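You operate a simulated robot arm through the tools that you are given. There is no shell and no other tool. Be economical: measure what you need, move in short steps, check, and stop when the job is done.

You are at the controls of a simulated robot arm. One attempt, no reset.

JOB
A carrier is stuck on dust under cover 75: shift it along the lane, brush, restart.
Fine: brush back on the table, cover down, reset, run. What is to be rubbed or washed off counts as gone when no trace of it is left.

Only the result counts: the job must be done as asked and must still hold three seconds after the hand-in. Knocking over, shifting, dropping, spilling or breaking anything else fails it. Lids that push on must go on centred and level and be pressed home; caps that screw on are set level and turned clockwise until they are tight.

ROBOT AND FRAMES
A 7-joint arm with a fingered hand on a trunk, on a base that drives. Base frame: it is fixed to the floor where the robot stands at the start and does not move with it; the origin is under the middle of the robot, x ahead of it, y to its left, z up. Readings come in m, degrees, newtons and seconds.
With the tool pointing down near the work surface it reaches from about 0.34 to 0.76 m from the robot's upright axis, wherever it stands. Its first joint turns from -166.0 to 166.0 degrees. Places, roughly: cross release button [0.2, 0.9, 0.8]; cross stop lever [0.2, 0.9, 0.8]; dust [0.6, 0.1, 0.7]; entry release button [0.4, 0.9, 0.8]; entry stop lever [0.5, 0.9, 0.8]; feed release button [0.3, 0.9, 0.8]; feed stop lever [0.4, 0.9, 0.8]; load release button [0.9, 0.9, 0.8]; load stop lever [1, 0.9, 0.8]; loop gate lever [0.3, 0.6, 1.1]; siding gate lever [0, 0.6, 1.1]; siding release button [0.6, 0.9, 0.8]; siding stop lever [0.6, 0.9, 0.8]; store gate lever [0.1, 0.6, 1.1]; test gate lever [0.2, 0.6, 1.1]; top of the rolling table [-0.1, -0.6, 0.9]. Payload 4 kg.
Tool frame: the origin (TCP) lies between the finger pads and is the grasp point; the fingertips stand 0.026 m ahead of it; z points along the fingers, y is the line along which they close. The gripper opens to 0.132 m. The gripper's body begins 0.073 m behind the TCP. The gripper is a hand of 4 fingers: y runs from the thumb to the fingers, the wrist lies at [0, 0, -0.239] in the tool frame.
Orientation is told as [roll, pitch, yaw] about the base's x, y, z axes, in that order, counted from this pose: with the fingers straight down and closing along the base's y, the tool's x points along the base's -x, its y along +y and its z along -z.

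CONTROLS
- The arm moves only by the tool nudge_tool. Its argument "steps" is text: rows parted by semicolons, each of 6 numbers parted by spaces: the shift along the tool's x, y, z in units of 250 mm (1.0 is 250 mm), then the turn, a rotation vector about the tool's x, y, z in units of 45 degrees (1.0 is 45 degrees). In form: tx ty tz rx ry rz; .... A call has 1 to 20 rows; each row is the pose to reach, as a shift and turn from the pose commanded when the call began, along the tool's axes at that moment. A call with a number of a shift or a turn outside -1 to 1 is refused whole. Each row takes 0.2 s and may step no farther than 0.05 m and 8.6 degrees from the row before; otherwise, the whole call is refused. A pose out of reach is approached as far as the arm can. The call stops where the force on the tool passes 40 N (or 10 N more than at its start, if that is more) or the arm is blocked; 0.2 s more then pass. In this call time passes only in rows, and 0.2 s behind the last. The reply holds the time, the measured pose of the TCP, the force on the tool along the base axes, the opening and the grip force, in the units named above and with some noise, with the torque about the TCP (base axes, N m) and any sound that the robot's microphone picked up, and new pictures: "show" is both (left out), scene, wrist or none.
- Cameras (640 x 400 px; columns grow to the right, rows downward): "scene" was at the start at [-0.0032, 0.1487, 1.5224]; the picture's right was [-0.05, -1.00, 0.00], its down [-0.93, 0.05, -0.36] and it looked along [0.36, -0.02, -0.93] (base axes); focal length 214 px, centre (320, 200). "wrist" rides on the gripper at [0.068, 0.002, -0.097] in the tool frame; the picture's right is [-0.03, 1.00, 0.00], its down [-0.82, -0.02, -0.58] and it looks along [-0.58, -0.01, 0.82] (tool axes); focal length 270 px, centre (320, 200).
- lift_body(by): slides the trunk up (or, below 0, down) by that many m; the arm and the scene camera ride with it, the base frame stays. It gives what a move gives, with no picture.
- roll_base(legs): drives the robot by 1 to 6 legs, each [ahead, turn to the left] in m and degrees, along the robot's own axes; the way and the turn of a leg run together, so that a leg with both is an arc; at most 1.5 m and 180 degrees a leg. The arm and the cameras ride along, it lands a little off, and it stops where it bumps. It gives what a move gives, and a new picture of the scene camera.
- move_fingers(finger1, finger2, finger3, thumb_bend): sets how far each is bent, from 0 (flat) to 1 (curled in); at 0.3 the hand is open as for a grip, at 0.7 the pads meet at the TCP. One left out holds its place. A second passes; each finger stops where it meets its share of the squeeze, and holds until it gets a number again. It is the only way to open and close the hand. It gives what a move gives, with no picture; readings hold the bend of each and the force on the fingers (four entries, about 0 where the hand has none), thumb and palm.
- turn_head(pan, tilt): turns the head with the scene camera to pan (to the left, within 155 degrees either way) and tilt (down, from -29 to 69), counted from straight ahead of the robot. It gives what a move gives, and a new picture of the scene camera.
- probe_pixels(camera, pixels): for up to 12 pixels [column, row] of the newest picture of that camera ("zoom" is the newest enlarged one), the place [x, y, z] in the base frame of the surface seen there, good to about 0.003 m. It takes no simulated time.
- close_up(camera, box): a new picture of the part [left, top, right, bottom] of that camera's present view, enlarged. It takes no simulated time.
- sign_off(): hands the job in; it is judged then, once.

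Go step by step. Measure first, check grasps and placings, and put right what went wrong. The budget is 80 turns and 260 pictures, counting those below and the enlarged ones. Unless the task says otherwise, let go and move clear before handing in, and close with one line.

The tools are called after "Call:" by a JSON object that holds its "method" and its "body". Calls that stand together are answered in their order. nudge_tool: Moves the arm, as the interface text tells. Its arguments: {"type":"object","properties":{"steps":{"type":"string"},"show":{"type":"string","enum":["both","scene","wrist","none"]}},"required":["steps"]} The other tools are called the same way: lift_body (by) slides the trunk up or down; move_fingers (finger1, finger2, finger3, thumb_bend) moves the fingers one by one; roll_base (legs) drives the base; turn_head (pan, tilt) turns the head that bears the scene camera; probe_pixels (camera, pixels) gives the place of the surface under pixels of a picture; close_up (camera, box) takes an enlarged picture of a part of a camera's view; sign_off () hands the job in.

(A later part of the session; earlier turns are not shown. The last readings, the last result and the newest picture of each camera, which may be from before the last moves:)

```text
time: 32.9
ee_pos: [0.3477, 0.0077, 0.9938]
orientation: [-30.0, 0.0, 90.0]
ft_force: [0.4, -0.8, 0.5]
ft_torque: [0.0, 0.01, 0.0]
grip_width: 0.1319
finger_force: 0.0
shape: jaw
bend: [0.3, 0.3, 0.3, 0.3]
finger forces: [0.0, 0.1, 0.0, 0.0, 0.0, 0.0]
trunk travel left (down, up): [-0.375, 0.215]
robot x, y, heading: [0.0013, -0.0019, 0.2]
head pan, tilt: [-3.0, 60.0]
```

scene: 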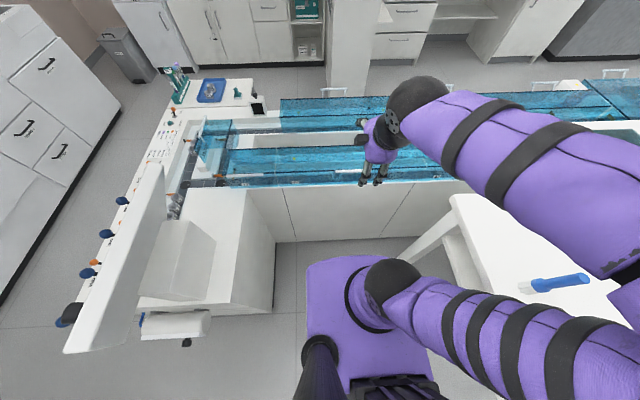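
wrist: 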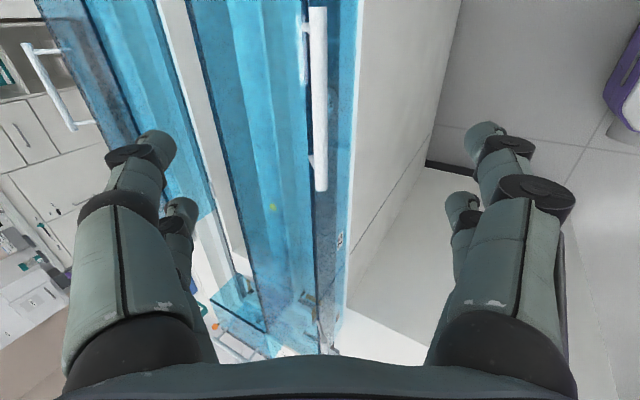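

Call:
{"method": "nudge_tool", "body": {"steps": "0.01 -0.15 0.1 0 0 0; 0.01 -0.3 0.22 0 0 0; 0.01 -0.3 0.35 0 0 0; 0.01 -0.3 0.48 0 0 0; 0.01 -0.3 0.61 0 0 0", "show": "both"}}

Call:
{"method": "probe_pixels", "body": {"camera": "wrist", "pixels": [[320, 100], [320, 150], [320, 200]]}}

```text
time: 34.1
ee_pos: [0.4847, 0.0045, 0.9041]
orientation: [-30.2, -0.2, 89.9]
ft_force: [0.1, 0.3, 0.6]
ft_torque: [-0.03, -0.01, 0.01]
grip_width: 0.1319
finger_force: 0.1
shape: jaw
bend: [0.3, 0.3, 0.3, 0.3]
finger forces: [0.0, 0.1, 0.0, 0.0, 0.1, 0.0]
out of reach, approached as far as the arm can: row 5
trunk travel left (down, up): [-0.375, 0.215]
robot x, y, heading: [-0.0002, -0.0014, -0.1]
head pan, tilt: [-3.0, 60.0]
```

scene: 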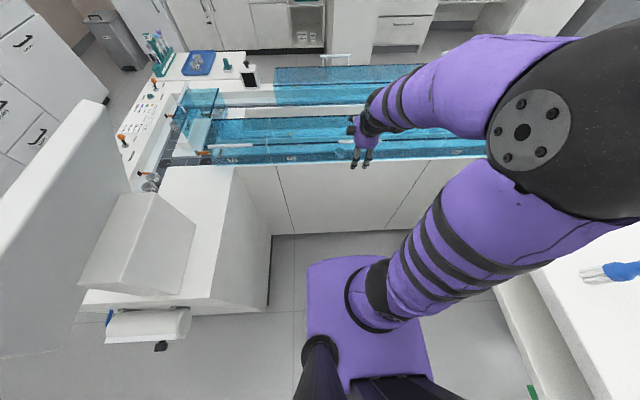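
wrist: 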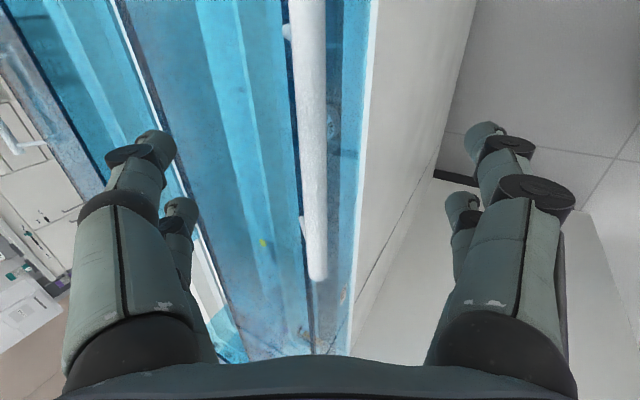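

```text
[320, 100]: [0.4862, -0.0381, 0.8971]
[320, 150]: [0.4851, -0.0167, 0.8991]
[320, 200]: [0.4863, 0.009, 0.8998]
```

TCP is on the bar. Closing the fingers.

Call:
{"method": "move_fingers", "body": {"finger1": 0.7, "finger2": 0.7, "finger3": 0.7, "thumb_bend": 0.7}}

Call:
{"method": "close_up", "body": {"camera": "wrist", "box": [160, 50, 480, 350]}}

```text
time: 35.1
ee_pos: [0.4853, 0.0049, 0.9029]
orientation: [-30.1, -0.1, 90.0]
ft_force: [4.6, 0.4, -0.1]
ft_torque: [-0.01, -0.05, 0.02]
grip_width: 0.0053
finger_force: 2.8
shape: fingers
bend: [0.69, 0.69, 0.68, 0.69]
finger forces: [0.2, 0.2, 1.8, 0.1, 2.6, 0.0]
trunk travel left (down, up): [-0.375, 0.215]
robot x, y, heading: [-0.0024, 0.0042, 0.1]
head pan, tilt: [-3.0, 60.0]
```

```text
1.33 times, centred on (320, 200) of wrist
```

zoom: 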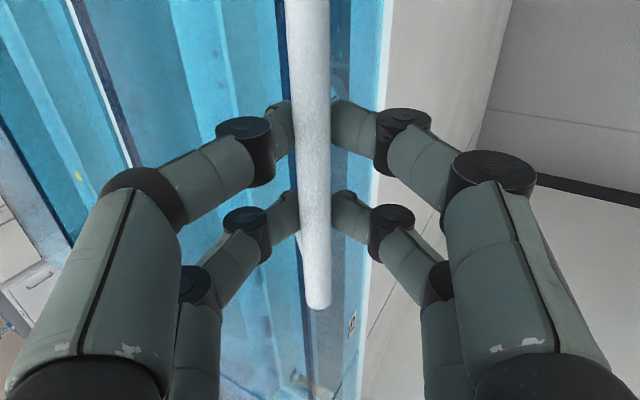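

The fingers met just beneath the bar, caging it like a hook. I'll lift along the hinge arc for three steps and see.

Call:
{"method": "nudge_tool", "body": {"steps": "0 -0.129 -0.055 -0.1 0 0; 0 -0.26 -0.09 -0.2 0 0; 0 -0.393 -0.105 -0.3 0 0", "show": "both"}}

```text
time: 35.9
ee_pos: [0.5554, 0.0028, 0.9768]
orientation: [-16.5, 0.0, 89.9]
ft_force: [-1.2, -1.1, -1.0]
ft_torque: [-0.03, 0.0, -0.01]
grip_width: 0.0088
finger_force: 2.7
shape: fingers
bend: [0.67, 0.67, 0.68, 0.69]
finger forces: [1.4, 1.5, 1.2, 0.1, 1.5, 0.0]
trunk travel left (down, up): [-0.375, 0.215]
robot x, y, heading: [0.0024, -0.0012, 0.0]
head pan, tilt: [-3.0, 60.0]
```

scene: 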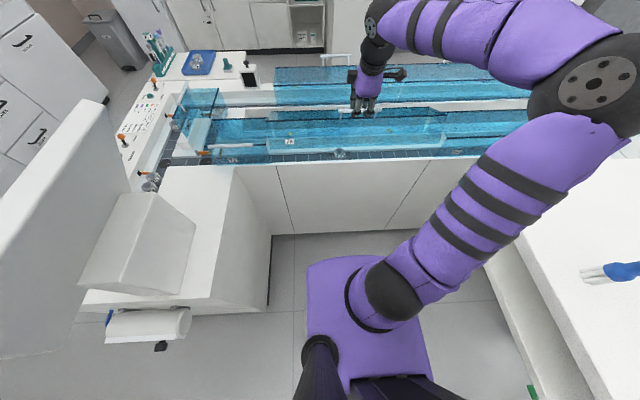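
wrist: 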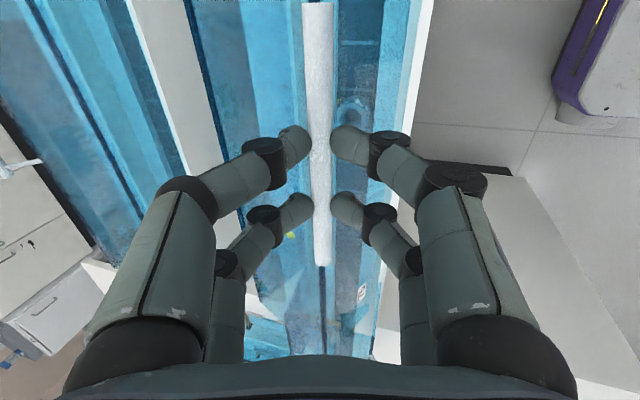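

Cover 75 is rising cleanly with negligible force. Continuing along the arc.

Call:
{"method": "nudge_tool", "body": {"steps": "0 -0.129 -0.028 -0.1 0 0; 0 -0.266 -0.038 -0.2 0 0; 0 -0.398 -0.032 -0.3 0 0; 0 -0.531 -0.005 -0.4 0 0; 0 -0.656 0.04 -0.5 0 0", "show": "both"}}

```text
time: 37.1
ee_pos: [0.6664, 0.0083, 0.9779]
orientation: [6.1, 0.0, 90.0]
ft_force: [-0.6, -0.4, 0.2]
ft_torque: [0.01, -0.02, 0.02]
grip_width: 0.0016
finger_force: 0.1
shape: fingers
bend: [0.7, 0.7, 0.7, 0.7]
finger forces: [0.0, 0.0, 0.1, 0.0, 0.0, 0.0]
out of reach, approached as far as the arm can: row 4, 5
trunk travel left (down, up): [-0.375, 0.215]
robot x, y, heading: [-0.0008, 0.0012, -0.2]
head pan, tilt: [-3.0, 60.0]
```

scene: 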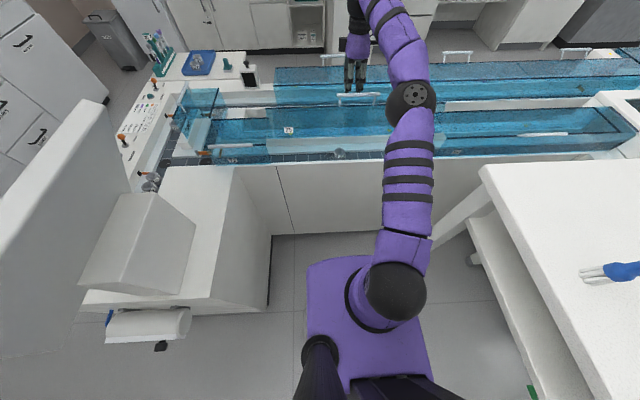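
wrist: 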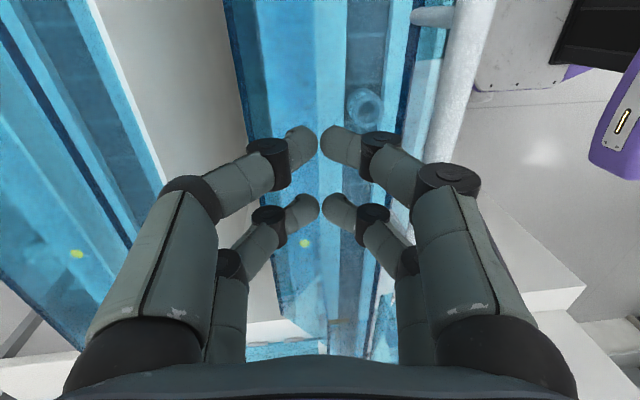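

The bar slipped out of the cage and now sits on the robot's side of the fingers (wrist ~(460,60)). Measuring where it is.

Call:
{"method": "probe_pixels", "body": {"camera": "wrist", "pixels": [[470, 50], [455, 110], [440, 15], [360, 100], [330, 30], [270, 60], [415, 60]]}}

Call:
{"method": "close_up", "body": {"camera": "scene", "box": [220, 20, 500, 195]}}

Call:
{"method": "close_up", "body": {"camera": "wrist", "box": [220, 0, 540, 200]}}

```text
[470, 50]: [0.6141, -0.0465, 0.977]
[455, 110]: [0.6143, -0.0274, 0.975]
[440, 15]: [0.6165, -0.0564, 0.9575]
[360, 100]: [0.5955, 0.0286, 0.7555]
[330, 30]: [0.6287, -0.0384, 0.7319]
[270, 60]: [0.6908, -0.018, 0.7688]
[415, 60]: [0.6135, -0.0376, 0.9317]
```

```text
2.29 times, centred on (360, 108) of scene
```

zoom: 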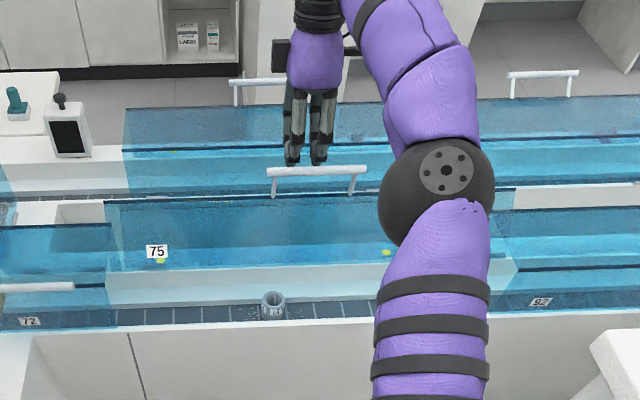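

```text
2.00 times, centred on (380, 100) of wrist
```

zoom: 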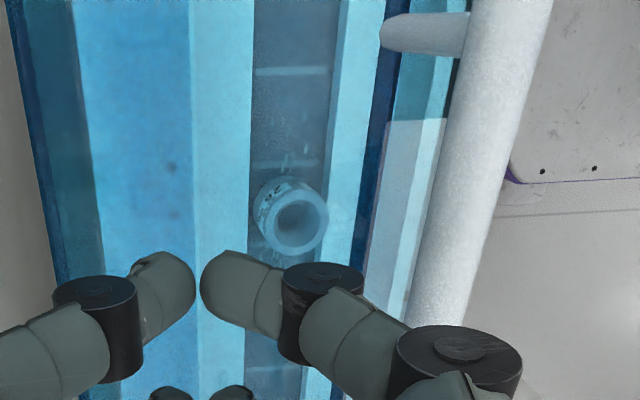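

The cover is about 40° open with the hand now on its outer side, unsupported. I'll raise the hand clear and see whether the cover stays.

Call:
{"method": "nudge_tool", "body": {"steps": "0 -0.05 -0.15 0 0 0; 0 -0.05 -0.33 0 0 0; 0 0.13 -0.4 0 0 0; 0 0.33 -0.4 0 0 0; 0 0.52 -0.4 0 0 0; 0 0.71 -0.4 0 0 0; 0 0.9 -0.4 0 0 0", "show": "both"}}

Call:
{"method": "close_up", "body": {"camera": "scene", "box": [180, 20, 480, 210]}}

```text
time: 38.7
ee_pos: [0.4499, 0.0113, 1.1044]
orientation: [5.9, 0.0, 90.0]
ft_force: [0.5, 0.1, -0.4]
ft_torque: [-0.01, 0.08, -0.01]
grip_width: 0.0013
finger_force: 0.0
shape: fingers
bend: [0.7, 0.7, 0.7, 0.7]
finger forces: [0.0, 0.0, 0.0, 0.0, 0.1, 0.0]
out of reach, approached as far as the arm can: row 1, 2, 3
trunk travel left (down, up): [-0.375, 0.215]
robot x, y, heading: [0.0021, 0.0012, 0.1]
head pan, tilt: [-3.0, 60.0]
```

scene: 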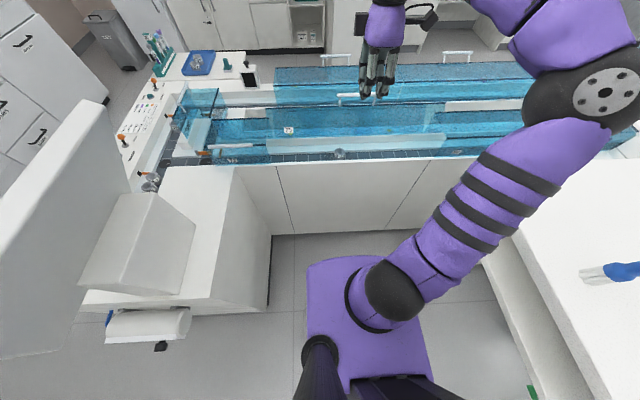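
wrist: 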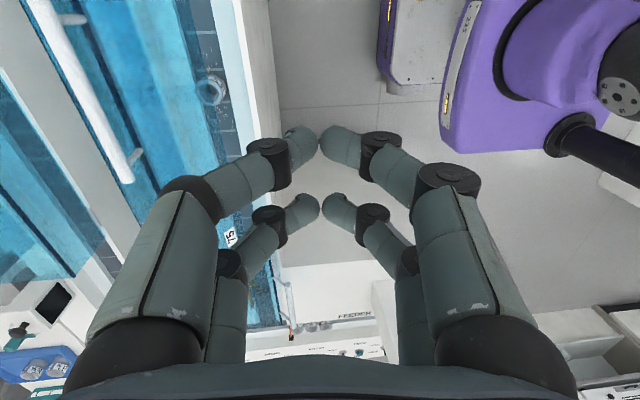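

```text
2.11 times, centred on (330, 115) of scene
```

zoom: 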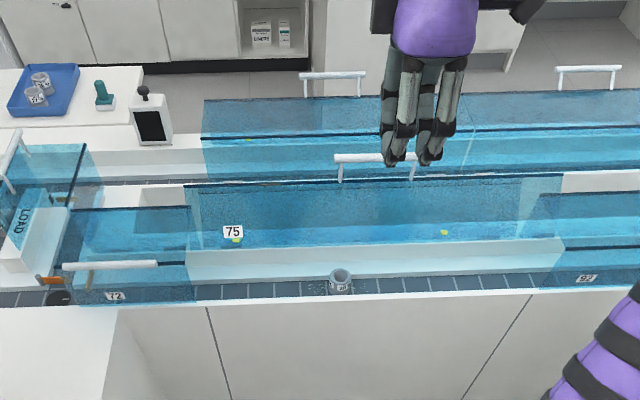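

The cover holds itself open. Measuring bar, label edge, carrier and dust.

Call:
{"method": "probe_pixels", "body": {"camera": "zoom", "pixels": [[375, 157], [232, 231], [300, 246], [300, 180], [340, 272], [330, 285], [400, 285], [300, 287], [340, 293], [300, 262]]}}

Call:
{"method": "close_up", "body": {"camera": "scene", "box": [300, 130, 390, 185]}}

Call:
{"method": "close_up", "body": {"camera": "wrist", "box": [160, 0, 300, 160]}}

```text
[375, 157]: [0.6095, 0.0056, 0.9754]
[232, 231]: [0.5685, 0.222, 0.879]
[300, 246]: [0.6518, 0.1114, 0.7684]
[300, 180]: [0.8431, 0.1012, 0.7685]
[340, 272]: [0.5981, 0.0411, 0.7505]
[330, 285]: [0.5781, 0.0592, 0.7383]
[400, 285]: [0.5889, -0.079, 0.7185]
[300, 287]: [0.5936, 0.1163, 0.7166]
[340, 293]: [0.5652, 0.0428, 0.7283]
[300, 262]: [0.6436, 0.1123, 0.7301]
```

```text
7.11 times, centred on (345, 158) of scene
```

zoom: 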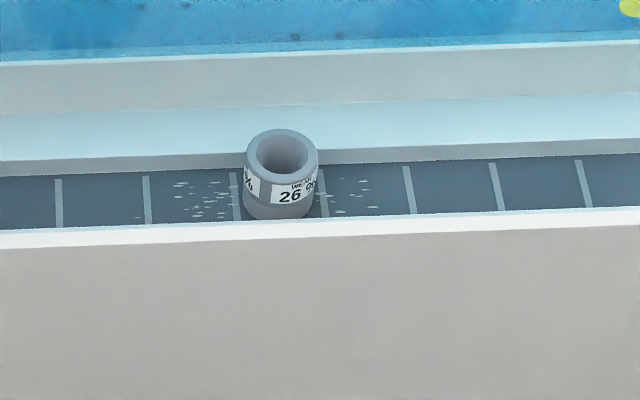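

```text
2.50 times, centred on (230, 80) of wrist
```

zoom: 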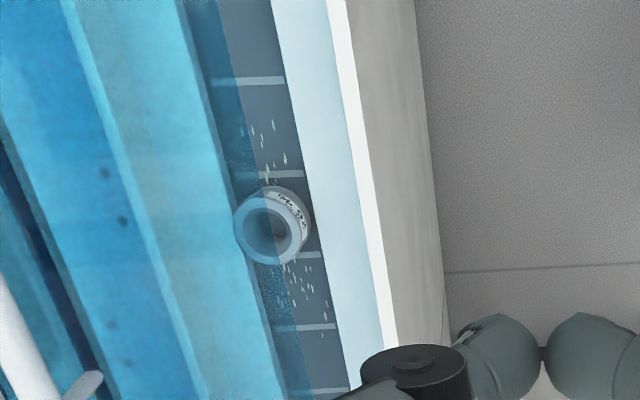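

The hinge is near (0.655, 0.77); the cover is ~40° up and its skirt edge at (0.55, 0.857) still overhangs the lane. Dust shows on both sides of the carrier. I'll lower the closed hand in front and push the cover's lower edge forward to open it fully.

Call:
{"method": "nudge_tool", "body": {"steps": "0 -0.02 0.19 0.13 0 0; 0 -0.04 0.38 0.13 0 0; 0 -0.06 0.57 0.13 0 0; 0 -0.08 0.76 0.13 0 0; 0 -0.105 0.95 0.13 0 0; 0 -0.105 1.0 0.13 0 0", "show": "none"}}

Call:
{"method": "nudge_tool", "body": {"steps": "0 -0.15 0 0 0 0; 0 -0.3 -0.02 0 0 0; 0 -0.4 -0.05 0 0 0; 0 -0.5 -0.08 0 0 0; 0 -0.6 -0.12 0 0 0; 0 -0.7 -0.15 0 0 0", "show": "both"}}

```text
time: 40.1
ee_pos: [0.453, 0.0124, 0.8452]
orientation: [0.1, 0.0, 90.0]
ft_force: [0.5, -0.4, 0.8]
ft_torque: [-0.02, -0.02, 0.01]
grip_width: 0.0015
finger_force: 0.1
shape: fingers
bend: [0.7, 0.7, 0.7, 0.7]
finger forces: [0.0, 0.0, 0.0, 0.1, 0.1, 0.0]
trunk travel left (down, up): [-0.375, 0.215]
robot x, y, heading: [0.0022, 0.0007, 0.1]
head pan, tilt: [-3.0, 60.0]
```

```text
time: 40.7
ee_pos: [0.5187, 0.0096, 0.8551]
orientation: [0.5, 0.2, 90.0]
ft_force: [-19.5, -4.6, 21.8]
ft_torque: [-0.02, -1.17, -0.15]
grip_width: 0.0
finger_force: 14.2
shape: fingers
bend: [0.69, 0.68, 0.7, 0.7]
finger forces: [0.1, 0.1, 13.0, 0.0, 15.6, 0.0]
trunk travel left (down, up): [-0.375, 0.215]
robot x, y, heading: [-0.0017, -0.0015, 0.0]
head pan, tilt: [-3.0, 60.0]
stopped in row 3: the force on the tool passed its limit at 48 N (the readings are from after the stop); the commanded pose is now the measured one
```

scene: 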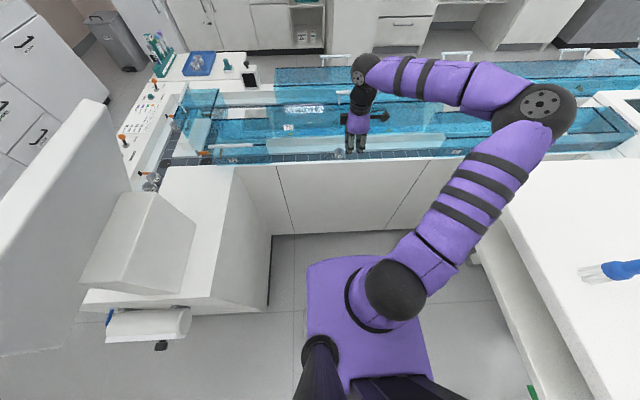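
wrist: 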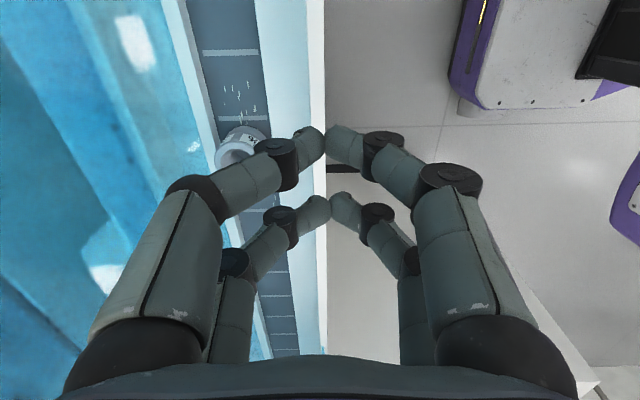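

The edge pressed on the closed thumb's slanted underside (force −x,+z), which can't lift it. I'll back off, straighten the thumb so it presents a straight surface, and look.

Call:
{"method": "nudge_tool", "body": {"steps": "0 0.15 0.0 0 0 0; 0 0.34 0.04 0 0 0; 0 0.46 0.08 0 0 0", "show": "none"}}

Call:
{"method": "move_fingers", "body": {"thumb_bend": 0.1}}

Call:
{"method": "close_up", "body": {"camera": "wrist", "box": [0, 0, 640, 400]}}

Call:
{"method": "close_up", "body": {"camera": "scene", "box": [240, 50, 440, 190]}}

Call:
{"method": "probe_pixels", "body": {"camera": "zoom", "pixels": [[156, 250], [300, 270], [200, 280], [330, 180], [330, 250]]}}

```text
time: 41.5
ee_pos: [0.4089, 0.0083, 0.8329]
orientation: [0.5, 0.0, 90.0]
ft_force: [0.6, -0.3, 0.6]
ft_torque: [0.01, 0.02, -0.02]
grip_width: 0.0012
finger_force: 0.1
shape: fingers
bend: [0.7, 0.7, 0.7, 0.7]
finger forces: [0.1, 0.1, 0.0, 0.0, 0.1, 0.0]
trunk travel left (down, up): [-0.375, 0.215]
robot x, y, heading: [0.0007, -0.0029, -0.1]
head pan, tilt: [-3.0, 60.0]
```

```text
time: 42.5
ee_pos: [0.407, 0.0088, 0.8328]
orientation: [0.5, 0.1, 89.9]
ft_force: [0.2, 0.3, -0.3]
ft_torque: [0.01, 0.01, -0.01]
grip_width: 0.0877
finger_force: 0.0
shape: fingers
bend: [0.7, 0.7, 0.7, 0.1]
finger forces: [0.1, 0.0, 0.1, 0.1, 0.1, 0.0]
trunk travel left (down, up): [-0.375, 0.215]
robot x, y, heading: [-0.001, 0.0008, -0.0]
head pan, tilt: [-3.0, 60.0]
```

```text
1.00 times, centred on (320, 200) of wrist (not enlarged: the box is as wide or as high as the picture)
```

zoom: 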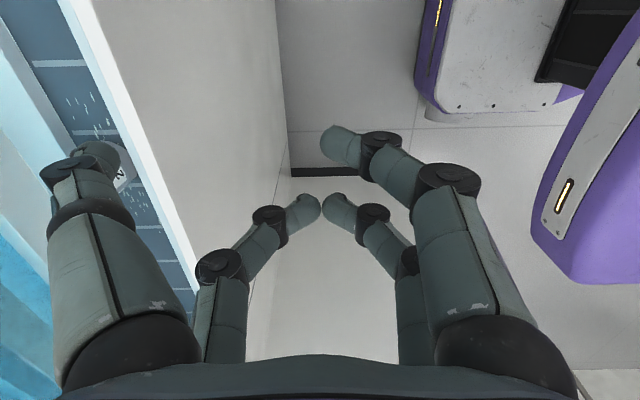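

```text
2.86 times, centred on (340, 120) of scene
```

zoom: 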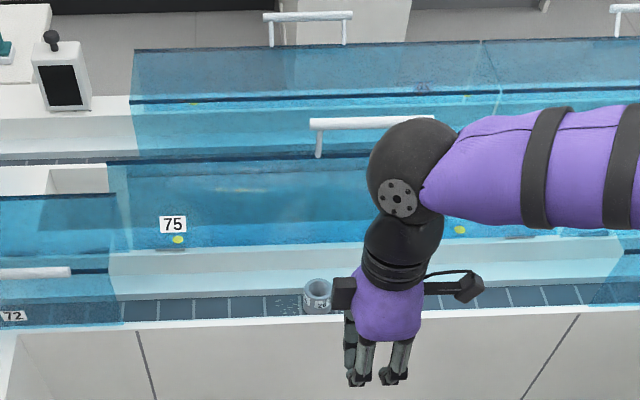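

```text
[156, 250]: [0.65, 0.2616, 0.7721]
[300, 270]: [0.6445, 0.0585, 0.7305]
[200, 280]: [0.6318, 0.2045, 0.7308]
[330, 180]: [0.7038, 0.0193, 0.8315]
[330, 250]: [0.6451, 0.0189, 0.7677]
```

Call:
{"method": "move_fingers", "body": {"finger3": 0.1}}

Call:
{"method": "probe_pixels", "body": {"camera": "zoom", "pixels": [[172, 224], [340, 124], [250, 230]]}}

Call:
{"method": "close_up", "body": {"camera": "wrist", "box": [0, 0, 640, 400]}}

```text
time: 43.5
ee_pos: [0.4081, 0.0089, 0.833]
orientation: [0.6, 0.1, 89.9]
ft_force: [0.4, 0.2, 0.2]
ft_torque: [0.02, -0.03, 0.04]
grip_width: 0.0878
finger_force: 0.2
shape: fingers
bend: [0.7, 0.7, 0.1, 0.1]
finger forces: [0.0, 0.0, 0.1, 0.0, 0.0, 0.0]
trunk travel left (down, up): [-0.375, 0.215]
robot x, y, heading: [-0.0032, 0.0016, -0.0]
head pan, tilt: [-3.0, 60.0]
```

```text
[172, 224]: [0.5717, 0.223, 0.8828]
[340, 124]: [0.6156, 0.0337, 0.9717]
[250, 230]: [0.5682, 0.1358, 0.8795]
```

```text
1.00 times, centred on (320, 200) of wrist (not enlarged: the box is as wide or as high as the picture)
```

zoom: 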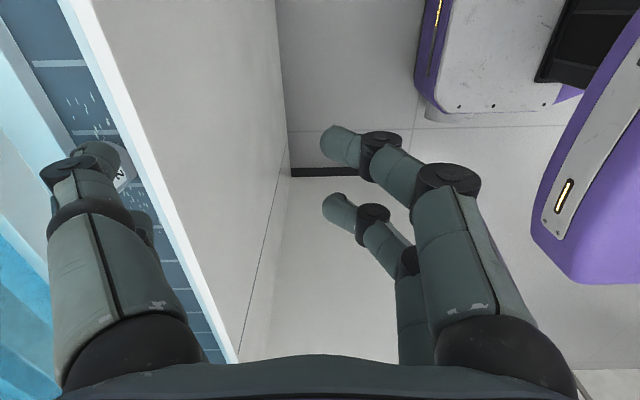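

The cover is still ~41° up (bar 0.615, 0.972). I'll push its edge gently with the straight digits to see whether it opens further.

Call:
{"method": "nudge_tool", "body": {"steps": "0 -0.08 0 0 0 0; 0 -0.16 0 0 0 0; 0 -0.24 -0.02 0 0 0; 0 -0.32 -0.05 0 0 0; 0 -0.4 -0.08 0 0 0; 0 -0.48 -0.11 0 0 0", "show": "both"}}

Call:
{"method": "close_up", "body": {"camera": "scene", "box": [240, 50, 440, 190]}}

```text
time: 44.9
ee_pos: [0.5286, 0.0103, 0.858]
orientation: [0.5, 0.2, 90.1]
ft_force: [-0.6, 0.2, 1.0]
ft_torque: [-0.02, 0.0, 0.04]
grip_width: 0.0877
finger_force: 0.0
shape: fingers
bend: [0.7, 0.7, 0.1, 0.1]
finger forces: [0.0, 0.0, 0.1, 0.0, 0.1, 0.0]
trunk travel left (down, up): [-0.375, 0.215]
robot x, y, heading: [-0.0012, 0.0014, 0.1]
head pan, tilt: [-3.0, 60.0]
```

scene: 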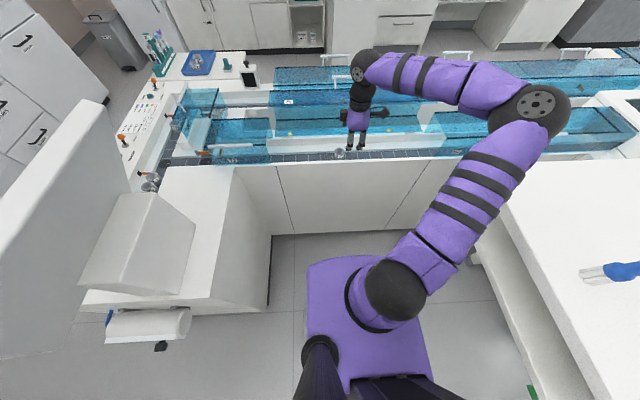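
wrist: 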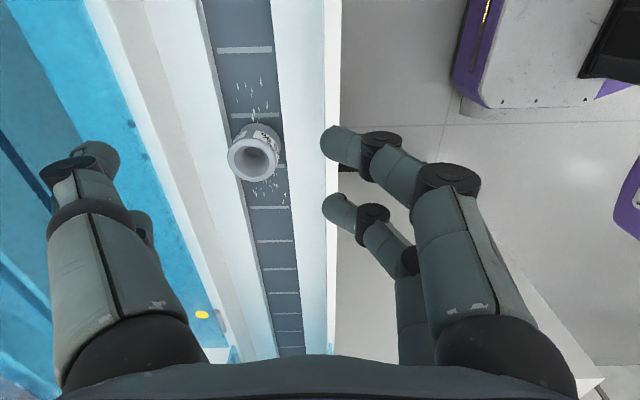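

```text
2.86 times, centred on (340, 120) of scene
```

zoom: 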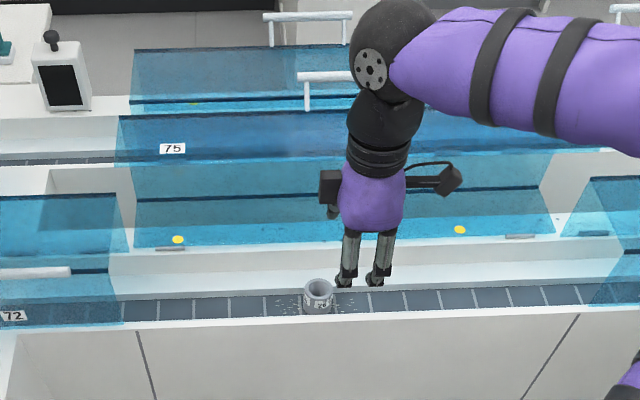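

The cover swung up freely; the lane is clear. Pushing a little further, then measuring.

Call:
{"method": "nudge_tool", "body": {"steps": "0 -0.07 -0.03 0 0 0; 0 -0.14 -0.06 0 0 0; 0 -0.2 -0.08 0 0 0", "show": "none"}}

Call:
{"method": "nudge_tool", "body": {"steps": "0 0.15 0 0 0 0; 0 0.34 0 0 0 0; 0 0.53 0 0 0 0; 0 0.6 -0.1 0 0 0", "show": "both"}}

Call:
{"method": "close_up", "body": {"camera": "scene", "box": [240, 50, 440, 190]}}

Call:
{"method": "probe_pixels", "body": {"camera": "zoom", "pixels": [[172, 138], [330, 70], [318, 285], [310, 302], [280, 305], [345, 305], [240, 290], [240, 318], [318, 312]]}}

```text
time: 45.7
ee_pos: [0.5746, 0.0107, 0.8786]
orientation: [1.0, 0.2, 90.2]
ft_force: [-27.8, -0.9, -7.3]
ft_torque: [0.06, -0.16, -0.28]
grip_width: 0.0782
finger_force: 13.2
shape: fingers
bend: [0.7, 0.7, 0.13, 0.13]
finger forces: [0.0, 0.0, 9.6, 0.0, 17.6, 0.0]
trunk travel left (down, up): [-0.375, 0.215]
robot x, y, heading: [0.0041, -0.0005, -0.0]
head pan, tilt: [-3.0, 60.0]
```

```text
time: 46.7
ee_pos: [0.4273, 0.0107, 0.9042]
orientation: [0.5, 0.3, 90.1]
ft_force: [0.8, 1.2, -0.1]
ft_torque: [0.0, -0.03, -0.01]
grip_width: 0.088
finger_force: 0.1
shape: fingers
bend: [0.7, 0.7, 0.1, 0.1]
finger forces: [0.0, 0.1, 0.1, 0.1, 0.0, 0.1]
trunk travel left (down, up): [-0.375, 0.215]
robot x, y, heading: [-0.0014, -0.0024, -0.1]
head pan, tilt: [-3.0, 60.0]
```

scene: 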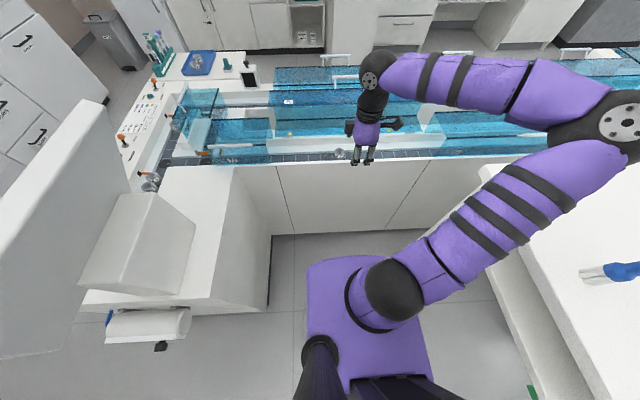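
wrist: 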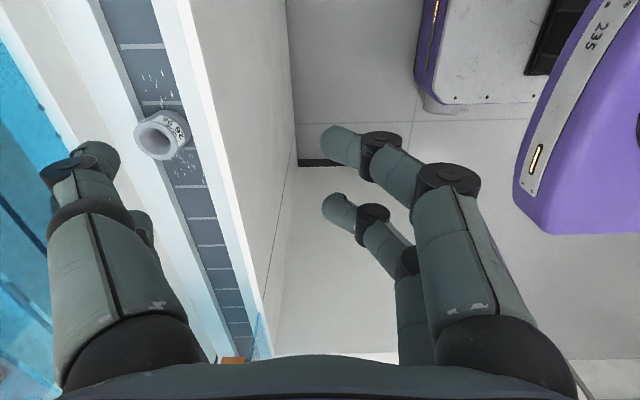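

```text
2.86 times, centred on (340, 120) of scene
```

zoom: 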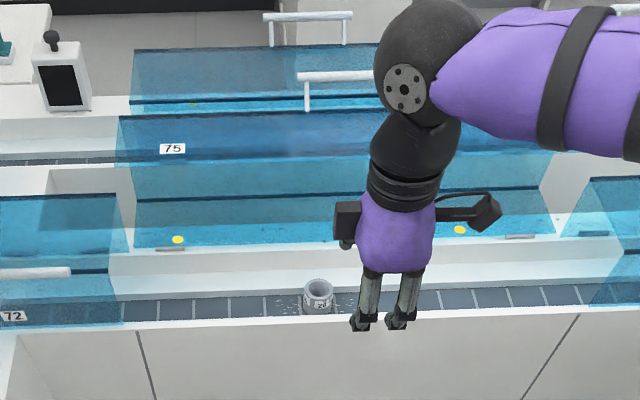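

```text
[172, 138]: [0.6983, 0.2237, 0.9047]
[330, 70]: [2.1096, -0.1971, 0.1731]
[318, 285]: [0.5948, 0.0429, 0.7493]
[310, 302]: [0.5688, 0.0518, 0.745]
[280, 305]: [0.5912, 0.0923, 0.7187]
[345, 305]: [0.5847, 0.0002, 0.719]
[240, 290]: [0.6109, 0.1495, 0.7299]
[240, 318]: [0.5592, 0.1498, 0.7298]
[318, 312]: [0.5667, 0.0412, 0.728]
```

Cover 75 is fully open at its stop (label at x 0.698). The carrier stands at (0.585, 0.043), top ≈0.755, belt at z 0.718. I'll close the fist and lower it left of the carrier to push it to the right.

Call:
{"method": "move_fingers", "body": {"finger1": 0.7, "finger2": 0.7, "finger3": 0.7, "thumb_bend": 0.7}}

Call:
{"method": "nudge_tool", "body": {"steps": "-0.15 -0.1 0 0 0 0; -0.3 -0.2 0 0 0 0; -0.4 -0.35 0 0 0 0; -0.48 -0.5 0 0 0 0; -0.48 -0.64 0.05 0 0 0; -0.48 -0.64 0.2 0 0 0; -0.48 -0.64 0.35 0 0 0", "show": "both"}}

Call:
{"method": "close_up", "body": {"camera": "wrist", "box": [200, 50, 440, 230]}}

```text
time: 47.7
ee_pos: [0.4282, 0.0103, 0.9037]
orientation: [0.5, 0.0, 90.0]
ft_force: [0.6, -0.2, -0.4]
ft_torque: [-0.05, -0.01, 0.02]
grip_width: 0.0012
finger_force: 0.0
shape: fingers
bend: [0.7, 0.7, 0.7, 0.7]
finger forces: [0.1, 0.0, 0.0, 0.0, 0.0, 0.0]
trunk travel left (down, up): [-0.375, 0.215]
robot x, y, heading: [-0.0018, -0.0008, -0.0]
head pan, tilt: [-3.0, 60.0]
```

```text
time: 49.3
ee_pos: [0.587, 0.128, 0.8176]
orientation: [0.3, 0.2, 90.0]
ft_force: [-1.1, -0.2, 0.8]
ft_torque: [-0.01, 0.0, 0.01]
grip_width: 0.0015
finger_force: 0.0
shape: fingers
bend: [0.7, 0.7, 0.7, 0.7]
finger forces: [0.0, 0.0, 0.1, 0.1, 0.0, 0.0]
trunk travel left (down, up): [-0.375, 0.215]
robot x, y, heading: [0.0003, 0.0, -0.2]
head pan, tilt: [-3.0, 60.0]
```

scene: 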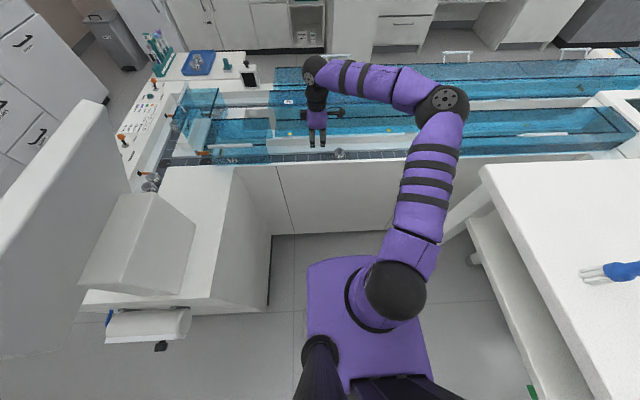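
wrist: 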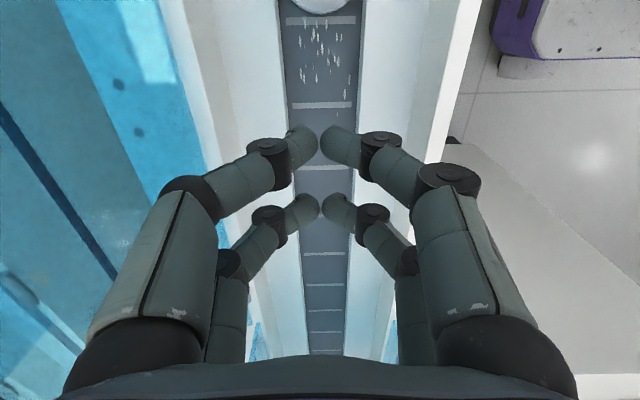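

```text
2.22 times, centred on (320, 140) of wrist
```

zoom: 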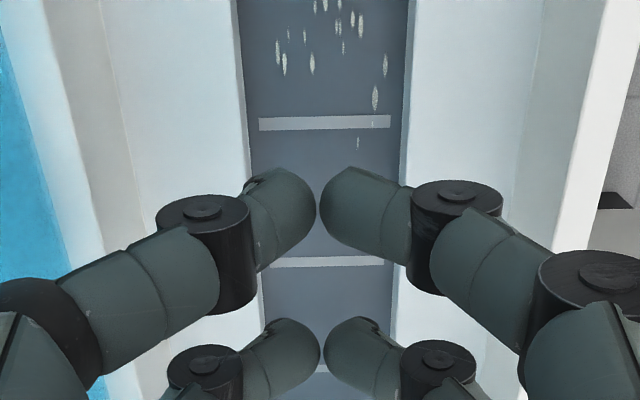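

The carrier is at the top edge of the wrist picture and dust lies at (300-350,25-100). Lowering to fingertip z≈0.74 and pushing along −y.

Call:
{"method": "probe_pixels", "body": {"camera": "zoom", "pixels": [[358, 145], [375, 97], [283, 62], [320, 123], [245, 123], [403, 123], [320, 60]]}}

Call:
{"method": "nudge_tool", "body": {"steps": "0 0 0.1 0 0 0; 0 0 0.205 0 0 0; 0.1 0 0.205 0 0 0; 0.2 0 0.205 0 0 0; 0.3 0 0.205 0 0 0; 0.4 0 0.205 0 0 0; 0.5 0 0.205 0 0 0; 0.6 0 0.205 0 0 0; 0.7 0 0.205 0 0 0; 0.8 0 0.205 0 0 0; 0.9 0 0.205 0 0 0", "show": "both"}}

Call:
{"method": "close_up", "body": {"camera": "scene", "box": [240, 90, 480, 190]}}

```text
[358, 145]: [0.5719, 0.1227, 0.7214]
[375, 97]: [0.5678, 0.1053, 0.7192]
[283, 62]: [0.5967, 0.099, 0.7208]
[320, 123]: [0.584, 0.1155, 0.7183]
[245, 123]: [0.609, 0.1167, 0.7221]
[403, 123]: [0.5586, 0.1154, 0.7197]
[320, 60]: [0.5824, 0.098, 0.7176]
```

```text
time: 51.7
ee_pos: [0.5854, -0.0939, 0.7658]
orientation: [0.5, 0.0, 90.1]
ft_force: [-0.2, 0.8, -0.3]
ft_torque: [-0.01, -0.02, 0.0]
grip_width: 0.0014
finger_force: 0.0
shape: fingers
bend: [0.7, 0.7, 0.7, 0.7]
finger forces: [0.0, 0.1, 0.0, 0.1, 0.1, 0.0]
trunk travel left (down, up): [-0.375, 0.215]
robot x, y, heading: [-0.0045, -0.0001, 0.1]
head pan, tilt: [-3.0, 60.0]
```

scene: 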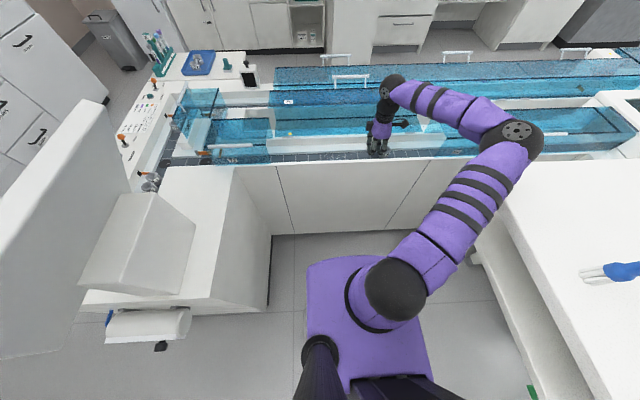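
wrist: 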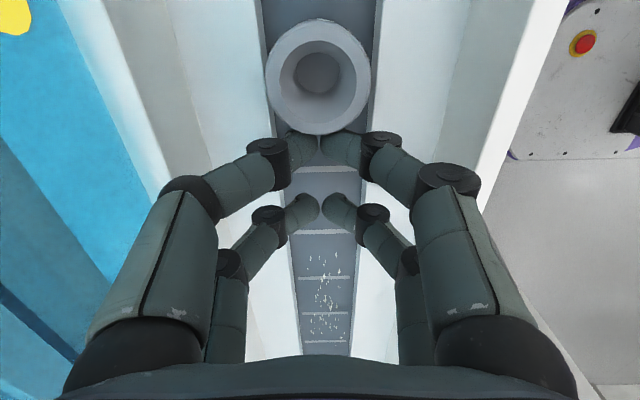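

```text
2.67 times, centred on (360, 140) of scene
```

zoom: 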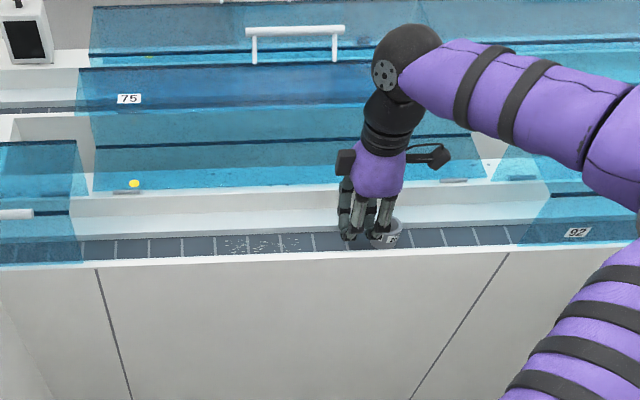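

The carrier slid upright to y≈−0.14; dust patch is bare. Rising and mapping the dust.

Call:
{"method": "nudge_tool", "body": {"steps": "-0.05 0 -0.15 0 0 0; -0.05 0 -0.34 0 0 0; -0.05 0 -0.53 0 0 0; -0.05 0 -0.72 0 0 0; -0.05 0 -0.9 0 0 0", "show": "wrist"}}

Call:
{"method": "close_up", "body": {"camera": "wrist", "box": [250, 80, 390, 280]}}

Call:
{"method": "close_up", "body": {"camera": "scene", "box": [310, 135, 380, 180]}}

```text
time: 52.9
ee_pos: [0.5897, -0.0795, 0.9936]
orientation: [0.5, 0.1, 90.1]
ft_force: [0.0, 0.6, 0.1]
ft_torque: [0.02, -0.01, 0.0]
grip_width: 0.0015
finger_force: 0.0
shape: fingers
bend: [0.7, 0.7, 0.7, 0.7]
finger forces: [0.0, 0.0, 0.0, 0.0, 0.1, 0.1]
trunk travel left (down, up): [-0.375, 0.215]
robot x, y, heading: [0.0001, -0.0013, -0.1]
head pan, tilt: [-3.0, 60.0]
```

wrist: 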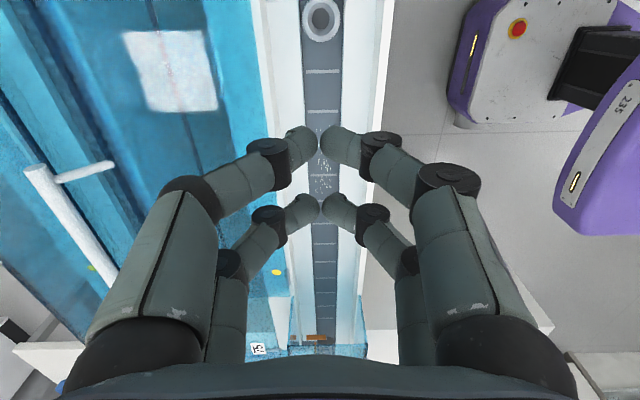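

```text
2.00 times, centred on (320, 180) of wrist
```

zoom: 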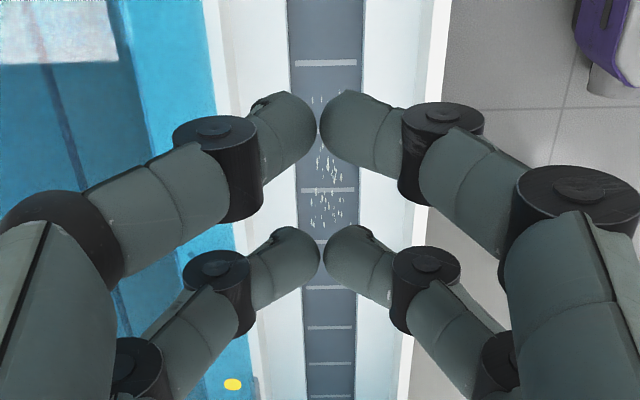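

```text
8.89 times, centred on (345, 158) of scene
```

zoom: 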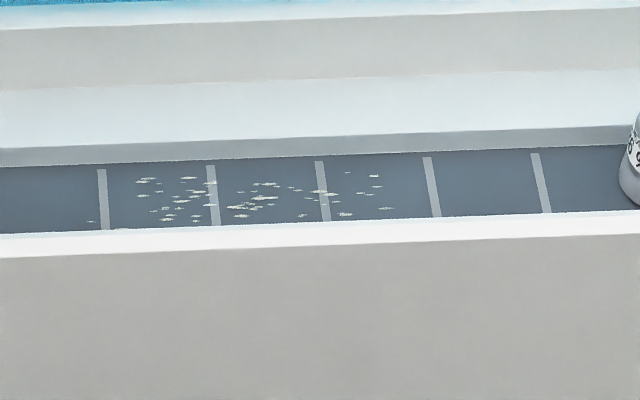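

Call:
{"method": "probe_pixels", "body": {"camera": "zoom", "pixels": [[90, 221], [137, 197], [140, 180], [348, 174], [393, 208], [376, 178], [380, 188], [265, 196], [300, 150], [300, 225]]}}

Call:
{"method": "turn_head", "body": {"pan": -75, "tilt": 50}}

Call:
{"method": "close_up", "body": {"camera": "scene", "box": [270, 80, 490, 230]}}

```text
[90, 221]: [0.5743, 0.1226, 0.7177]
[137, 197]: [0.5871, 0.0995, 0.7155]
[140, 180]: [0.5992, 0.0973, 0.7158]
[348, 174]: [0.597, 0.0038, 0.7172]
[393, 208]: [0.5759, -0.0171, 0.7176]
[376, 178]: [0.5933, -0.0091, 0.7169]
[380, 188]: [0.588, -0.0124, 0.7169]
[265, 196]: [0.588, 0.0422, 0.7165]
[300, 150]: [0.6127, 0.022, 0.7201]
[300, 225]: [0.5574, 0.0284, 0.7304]
```

```text
time: 54.3
ee_pos: [0.5882, -0.0808, 0.9931]
orientation: [0.5, 0.1, 90.1]
ft_force: [-0.9, -0.6, 0.0]
ft_torque: [0.0, 0.0, 0.03]
grip_width: 0.0014
finger_force: 0.1
shape: fingers
bend: [0.7, 0.7, 0.7, 0.7]
finger forces: [0.0, 0.0, 0.0, 0.0, 0.0, 0.0]
trunk travel left (down, up): [-0.375, 0.215]
robot x, y, heading: [0.0017, 0.0002, -0.1]
head pan, tilt: [-75.0, 50.0]
```

scene: 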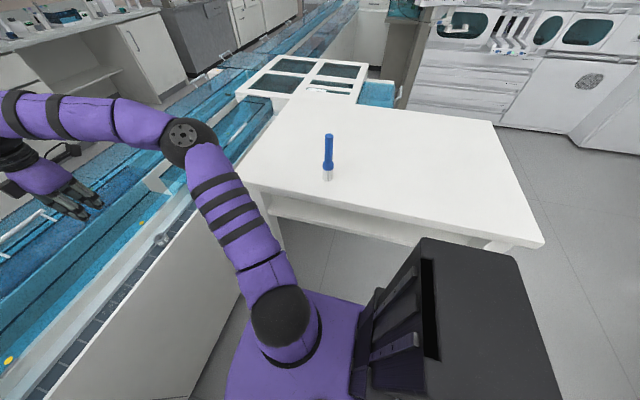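

```text
2.67 times, centred on (380, 155) of scene
```

zoom: 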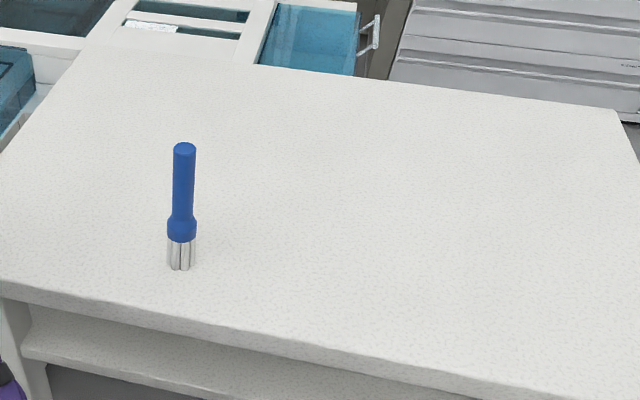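

The dust spans x 0.568–0.600, y −0.02–0.125 on the belt (z 0.717). Now fetch the brush: raise the trunk and swing the hand round.

Call:
{"method": "lift_body", "body": {"by": 0.15}}

Call:
{"method": "nudge_tool", "body": {"steps": "0.125 0.09 -0.03 0 0 0.143; 0.25 0.18 -0.06 0 0 0.286; 0.376 0.27 -0.1 0 0 0.429; 0.502 0.36 -0.1 0 0 0.571; 0.628 0.45 -0.1 0 0 0.714; 0.754 0.54 -0.1 0 0 0.857; 0.88 0.632 -0.1 0 0 1", "show": "none"}}

Call:
{"method": "nudge_tool", "body": {"steps": "0.155 0.033 0 0 0 0.167; 0.31 0.066 0 0 0 0.333; 0.466 0.099 0 0 0 0.5; 0.622 0.132 0 0 0 0.667; 0.778 0.165 0 0 0 0.833; 0.933 0.198 0 0 0 1", "show": "scene"}}

```text
time: 56.1
ee_pos: [0.5902, -0.0795, 1.1434]
orientation: [0.4, 0.1, 90.0]
ft_force: [-0.2, 1.2, 0.5]
ft_torque: [-0.02, -0.03, 0.01]
grip_width: 0.0017
finger_force: 0.0
shape: fingers
bend: [0.7, 0.7, 0.7, 0.7]
finger forces: [0.0, 0.0, 0.1, 0.0, 0.1, 0.0]
trunk travel left (down, up): [-0.525, 0.065]
robot x, y, heading: [-0.0021, -0.0002, -0.0]
head pan, tilt: [-75.0, 50.0]
```

```text
time: 57.7
ee_pos: [0.4323, -0.2991, 1.1701]
orientation: [0.2, 0.4, 44.9]
ft_force: [0.5, 0.4, 0.7]
ft_torque: [0.02, 0.03, 0.05]
grip_width: 0.0014
finger_force: 0.0
shape: fingers
bend: [0.7, 0.7, 0.7, 0.7]
finger forces: [0.0, 0.0, 0.1, 0.0, 0.0, 0.0]
trunk travel left (down, up): [-0.525, 0.065]
robot x, y, heading: [0.0012, 0.0005, 0.0]
head pan, tilt: [-75.0, 50.0]
```

```text
time: 59.1
ee_pos: [0.2291, -0.4298, 1.1723]
orientation: [0.0, 0.5, 0.0]
ft_force: [0.1, 0.1, -0.2]
ft_torque: [0.02, 0.01, 0.01]
grip_width: 0.0016
finger_force: 0.1
shape: fingers
bend: [0.7, 0.7, 0.7, 0.7]
finger forces: [0.0, 0.1, 0.1, 0.0, 0.0, 0.0]
trunk travel left (down, up): [-0.525, 0.065]
robot x, y, heading: [-0.0001, 0.0022, 0.2]
head pan, tilt: [-75.0, 50.0]
```

scene: 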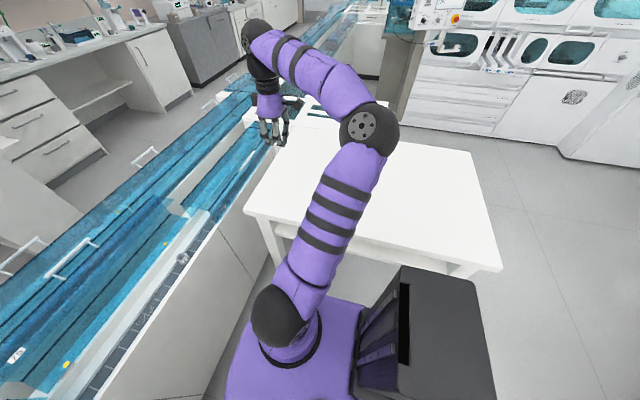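

The hand is over the table. Opening it and going above the brush axis (0.056, −0.372).

Call:
{"method": "move_fingers", "body": {"finger1": 0.3, "finger2": 0.3, "finger3": 0.3, "thumb_bend": 0.3}}

Call:
{"method": "nudge_tool", "body": {"steps": "0.14 0.046 0 0 0 0; 0.28 0.092 0 0 0 0; 0.42 0.14 0 0 0 0; 0.56 0.186 0 0 0 0; 0.692 0.232 0 0 0 0", "show": "both"}}

Call:
{"method": "probe_pixels", "body": {"camera": "wrist", "pixels": [[320, 200], [320, 230], [320, 250]]}}

```text
time: 60.1
ee_pos: [0.229, -0.43, 1.1733]
orientation: [-0.1, 0.6, 0.0]
ft_force: [-0.8, 0.2, 0.4]
ft_torque: [-0.01, 0.02, -0.01]
grip_width: 0.1325
finger_force: 0.1
shape: fingers
bend: [0.3, 0.3, 0.3, 0.3]
finger forces: [0.0, 0.0, 0.0, 0.0, 0.1, 0.0]
trunk travel left (down, up): [-0.525, 0.065]
robot x, y, heading: [-0.0004, 0.0018, -0.2]
head pan, tilt: [-75.0, 50.0]
```

```text
time: 61.5
ee_pos: [0.0934, -0.372, 1.1765]
orientation: [-0.4, 1.4, 4.3]
ft_force: [-0.5, 0.0, -0.1]
ft_torque: [-0.06, 0.0, 0.02]
grip_width: 0.1326
finger_force: 0.0
shape: fingers
bend: [0.3, 0.3, 0.3, 0.3]
finger forces: [0.1, 0.0, 0.0, 0.1, 0.1, 0.1]
trunk travel left (down, up): [-0.525, 0.065]
robot x, y, heading: [0.0009, 0.0, 0.1]
head pan, tilt: [-75.0, 50.0]
stopped in row 5: the arm was blocked; the commanded pose is now the measured one
```

scene: 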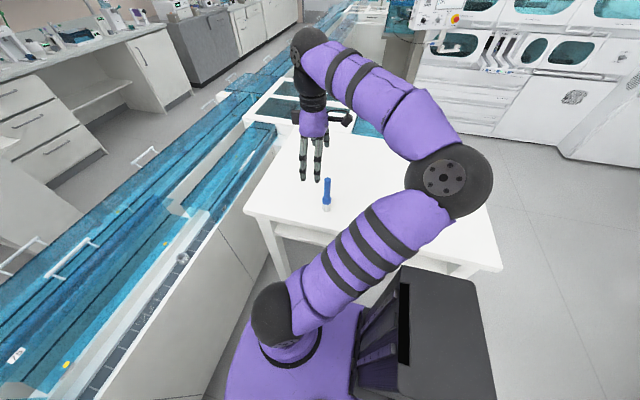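
wrist: 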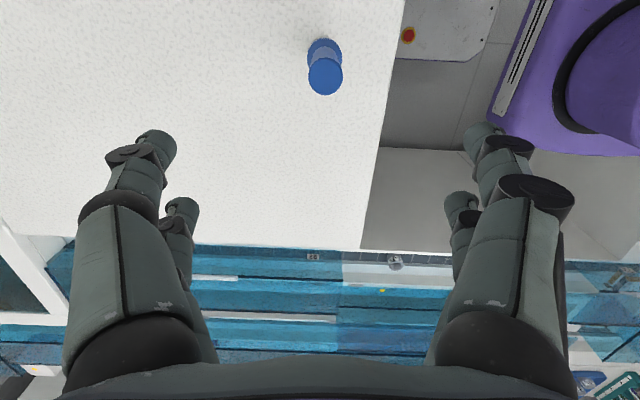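

```text
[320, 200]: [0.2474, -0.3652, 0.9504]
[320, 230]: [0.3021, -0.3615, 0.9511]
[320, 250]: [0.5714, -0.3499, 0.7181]
```

The arm is blocked at x 0.093 (elbow near its own body), so I'll back the base 0.15 m to get the brush at a better angle.

Call:
{"method": "roll_base", "body": {"legs": [[-0.15, 0]]}}

```text
time: 62.9
ee_pos: [-0.0578, -0.3706, 1.1774]
orientation: [-0.4, 1.3, 4.1]
ft_force: [0.6, -0.2, -0.1]
ft_torque: [0.01, 0.02, -0.01]
grip_width: 0.1325
finger_force: 0.0
shape: fingers
bend: [0.3, 0.3, 0.3, 0.3]
finger forces: [0.0, 0.1, 0.1, 0.0, 0.0, 0.1]
trunk travel left (down, up): [-0.525, 0.065]
robot x, y, heading: [-0.1513, -0.0001, -0.1]
head pan, tilt: [-75.0, 50.0]
```

scene: 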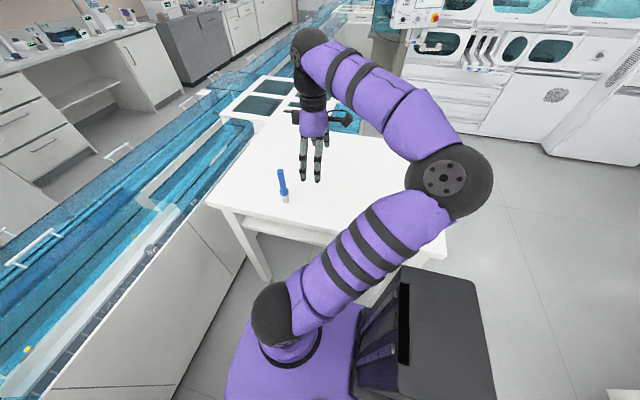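

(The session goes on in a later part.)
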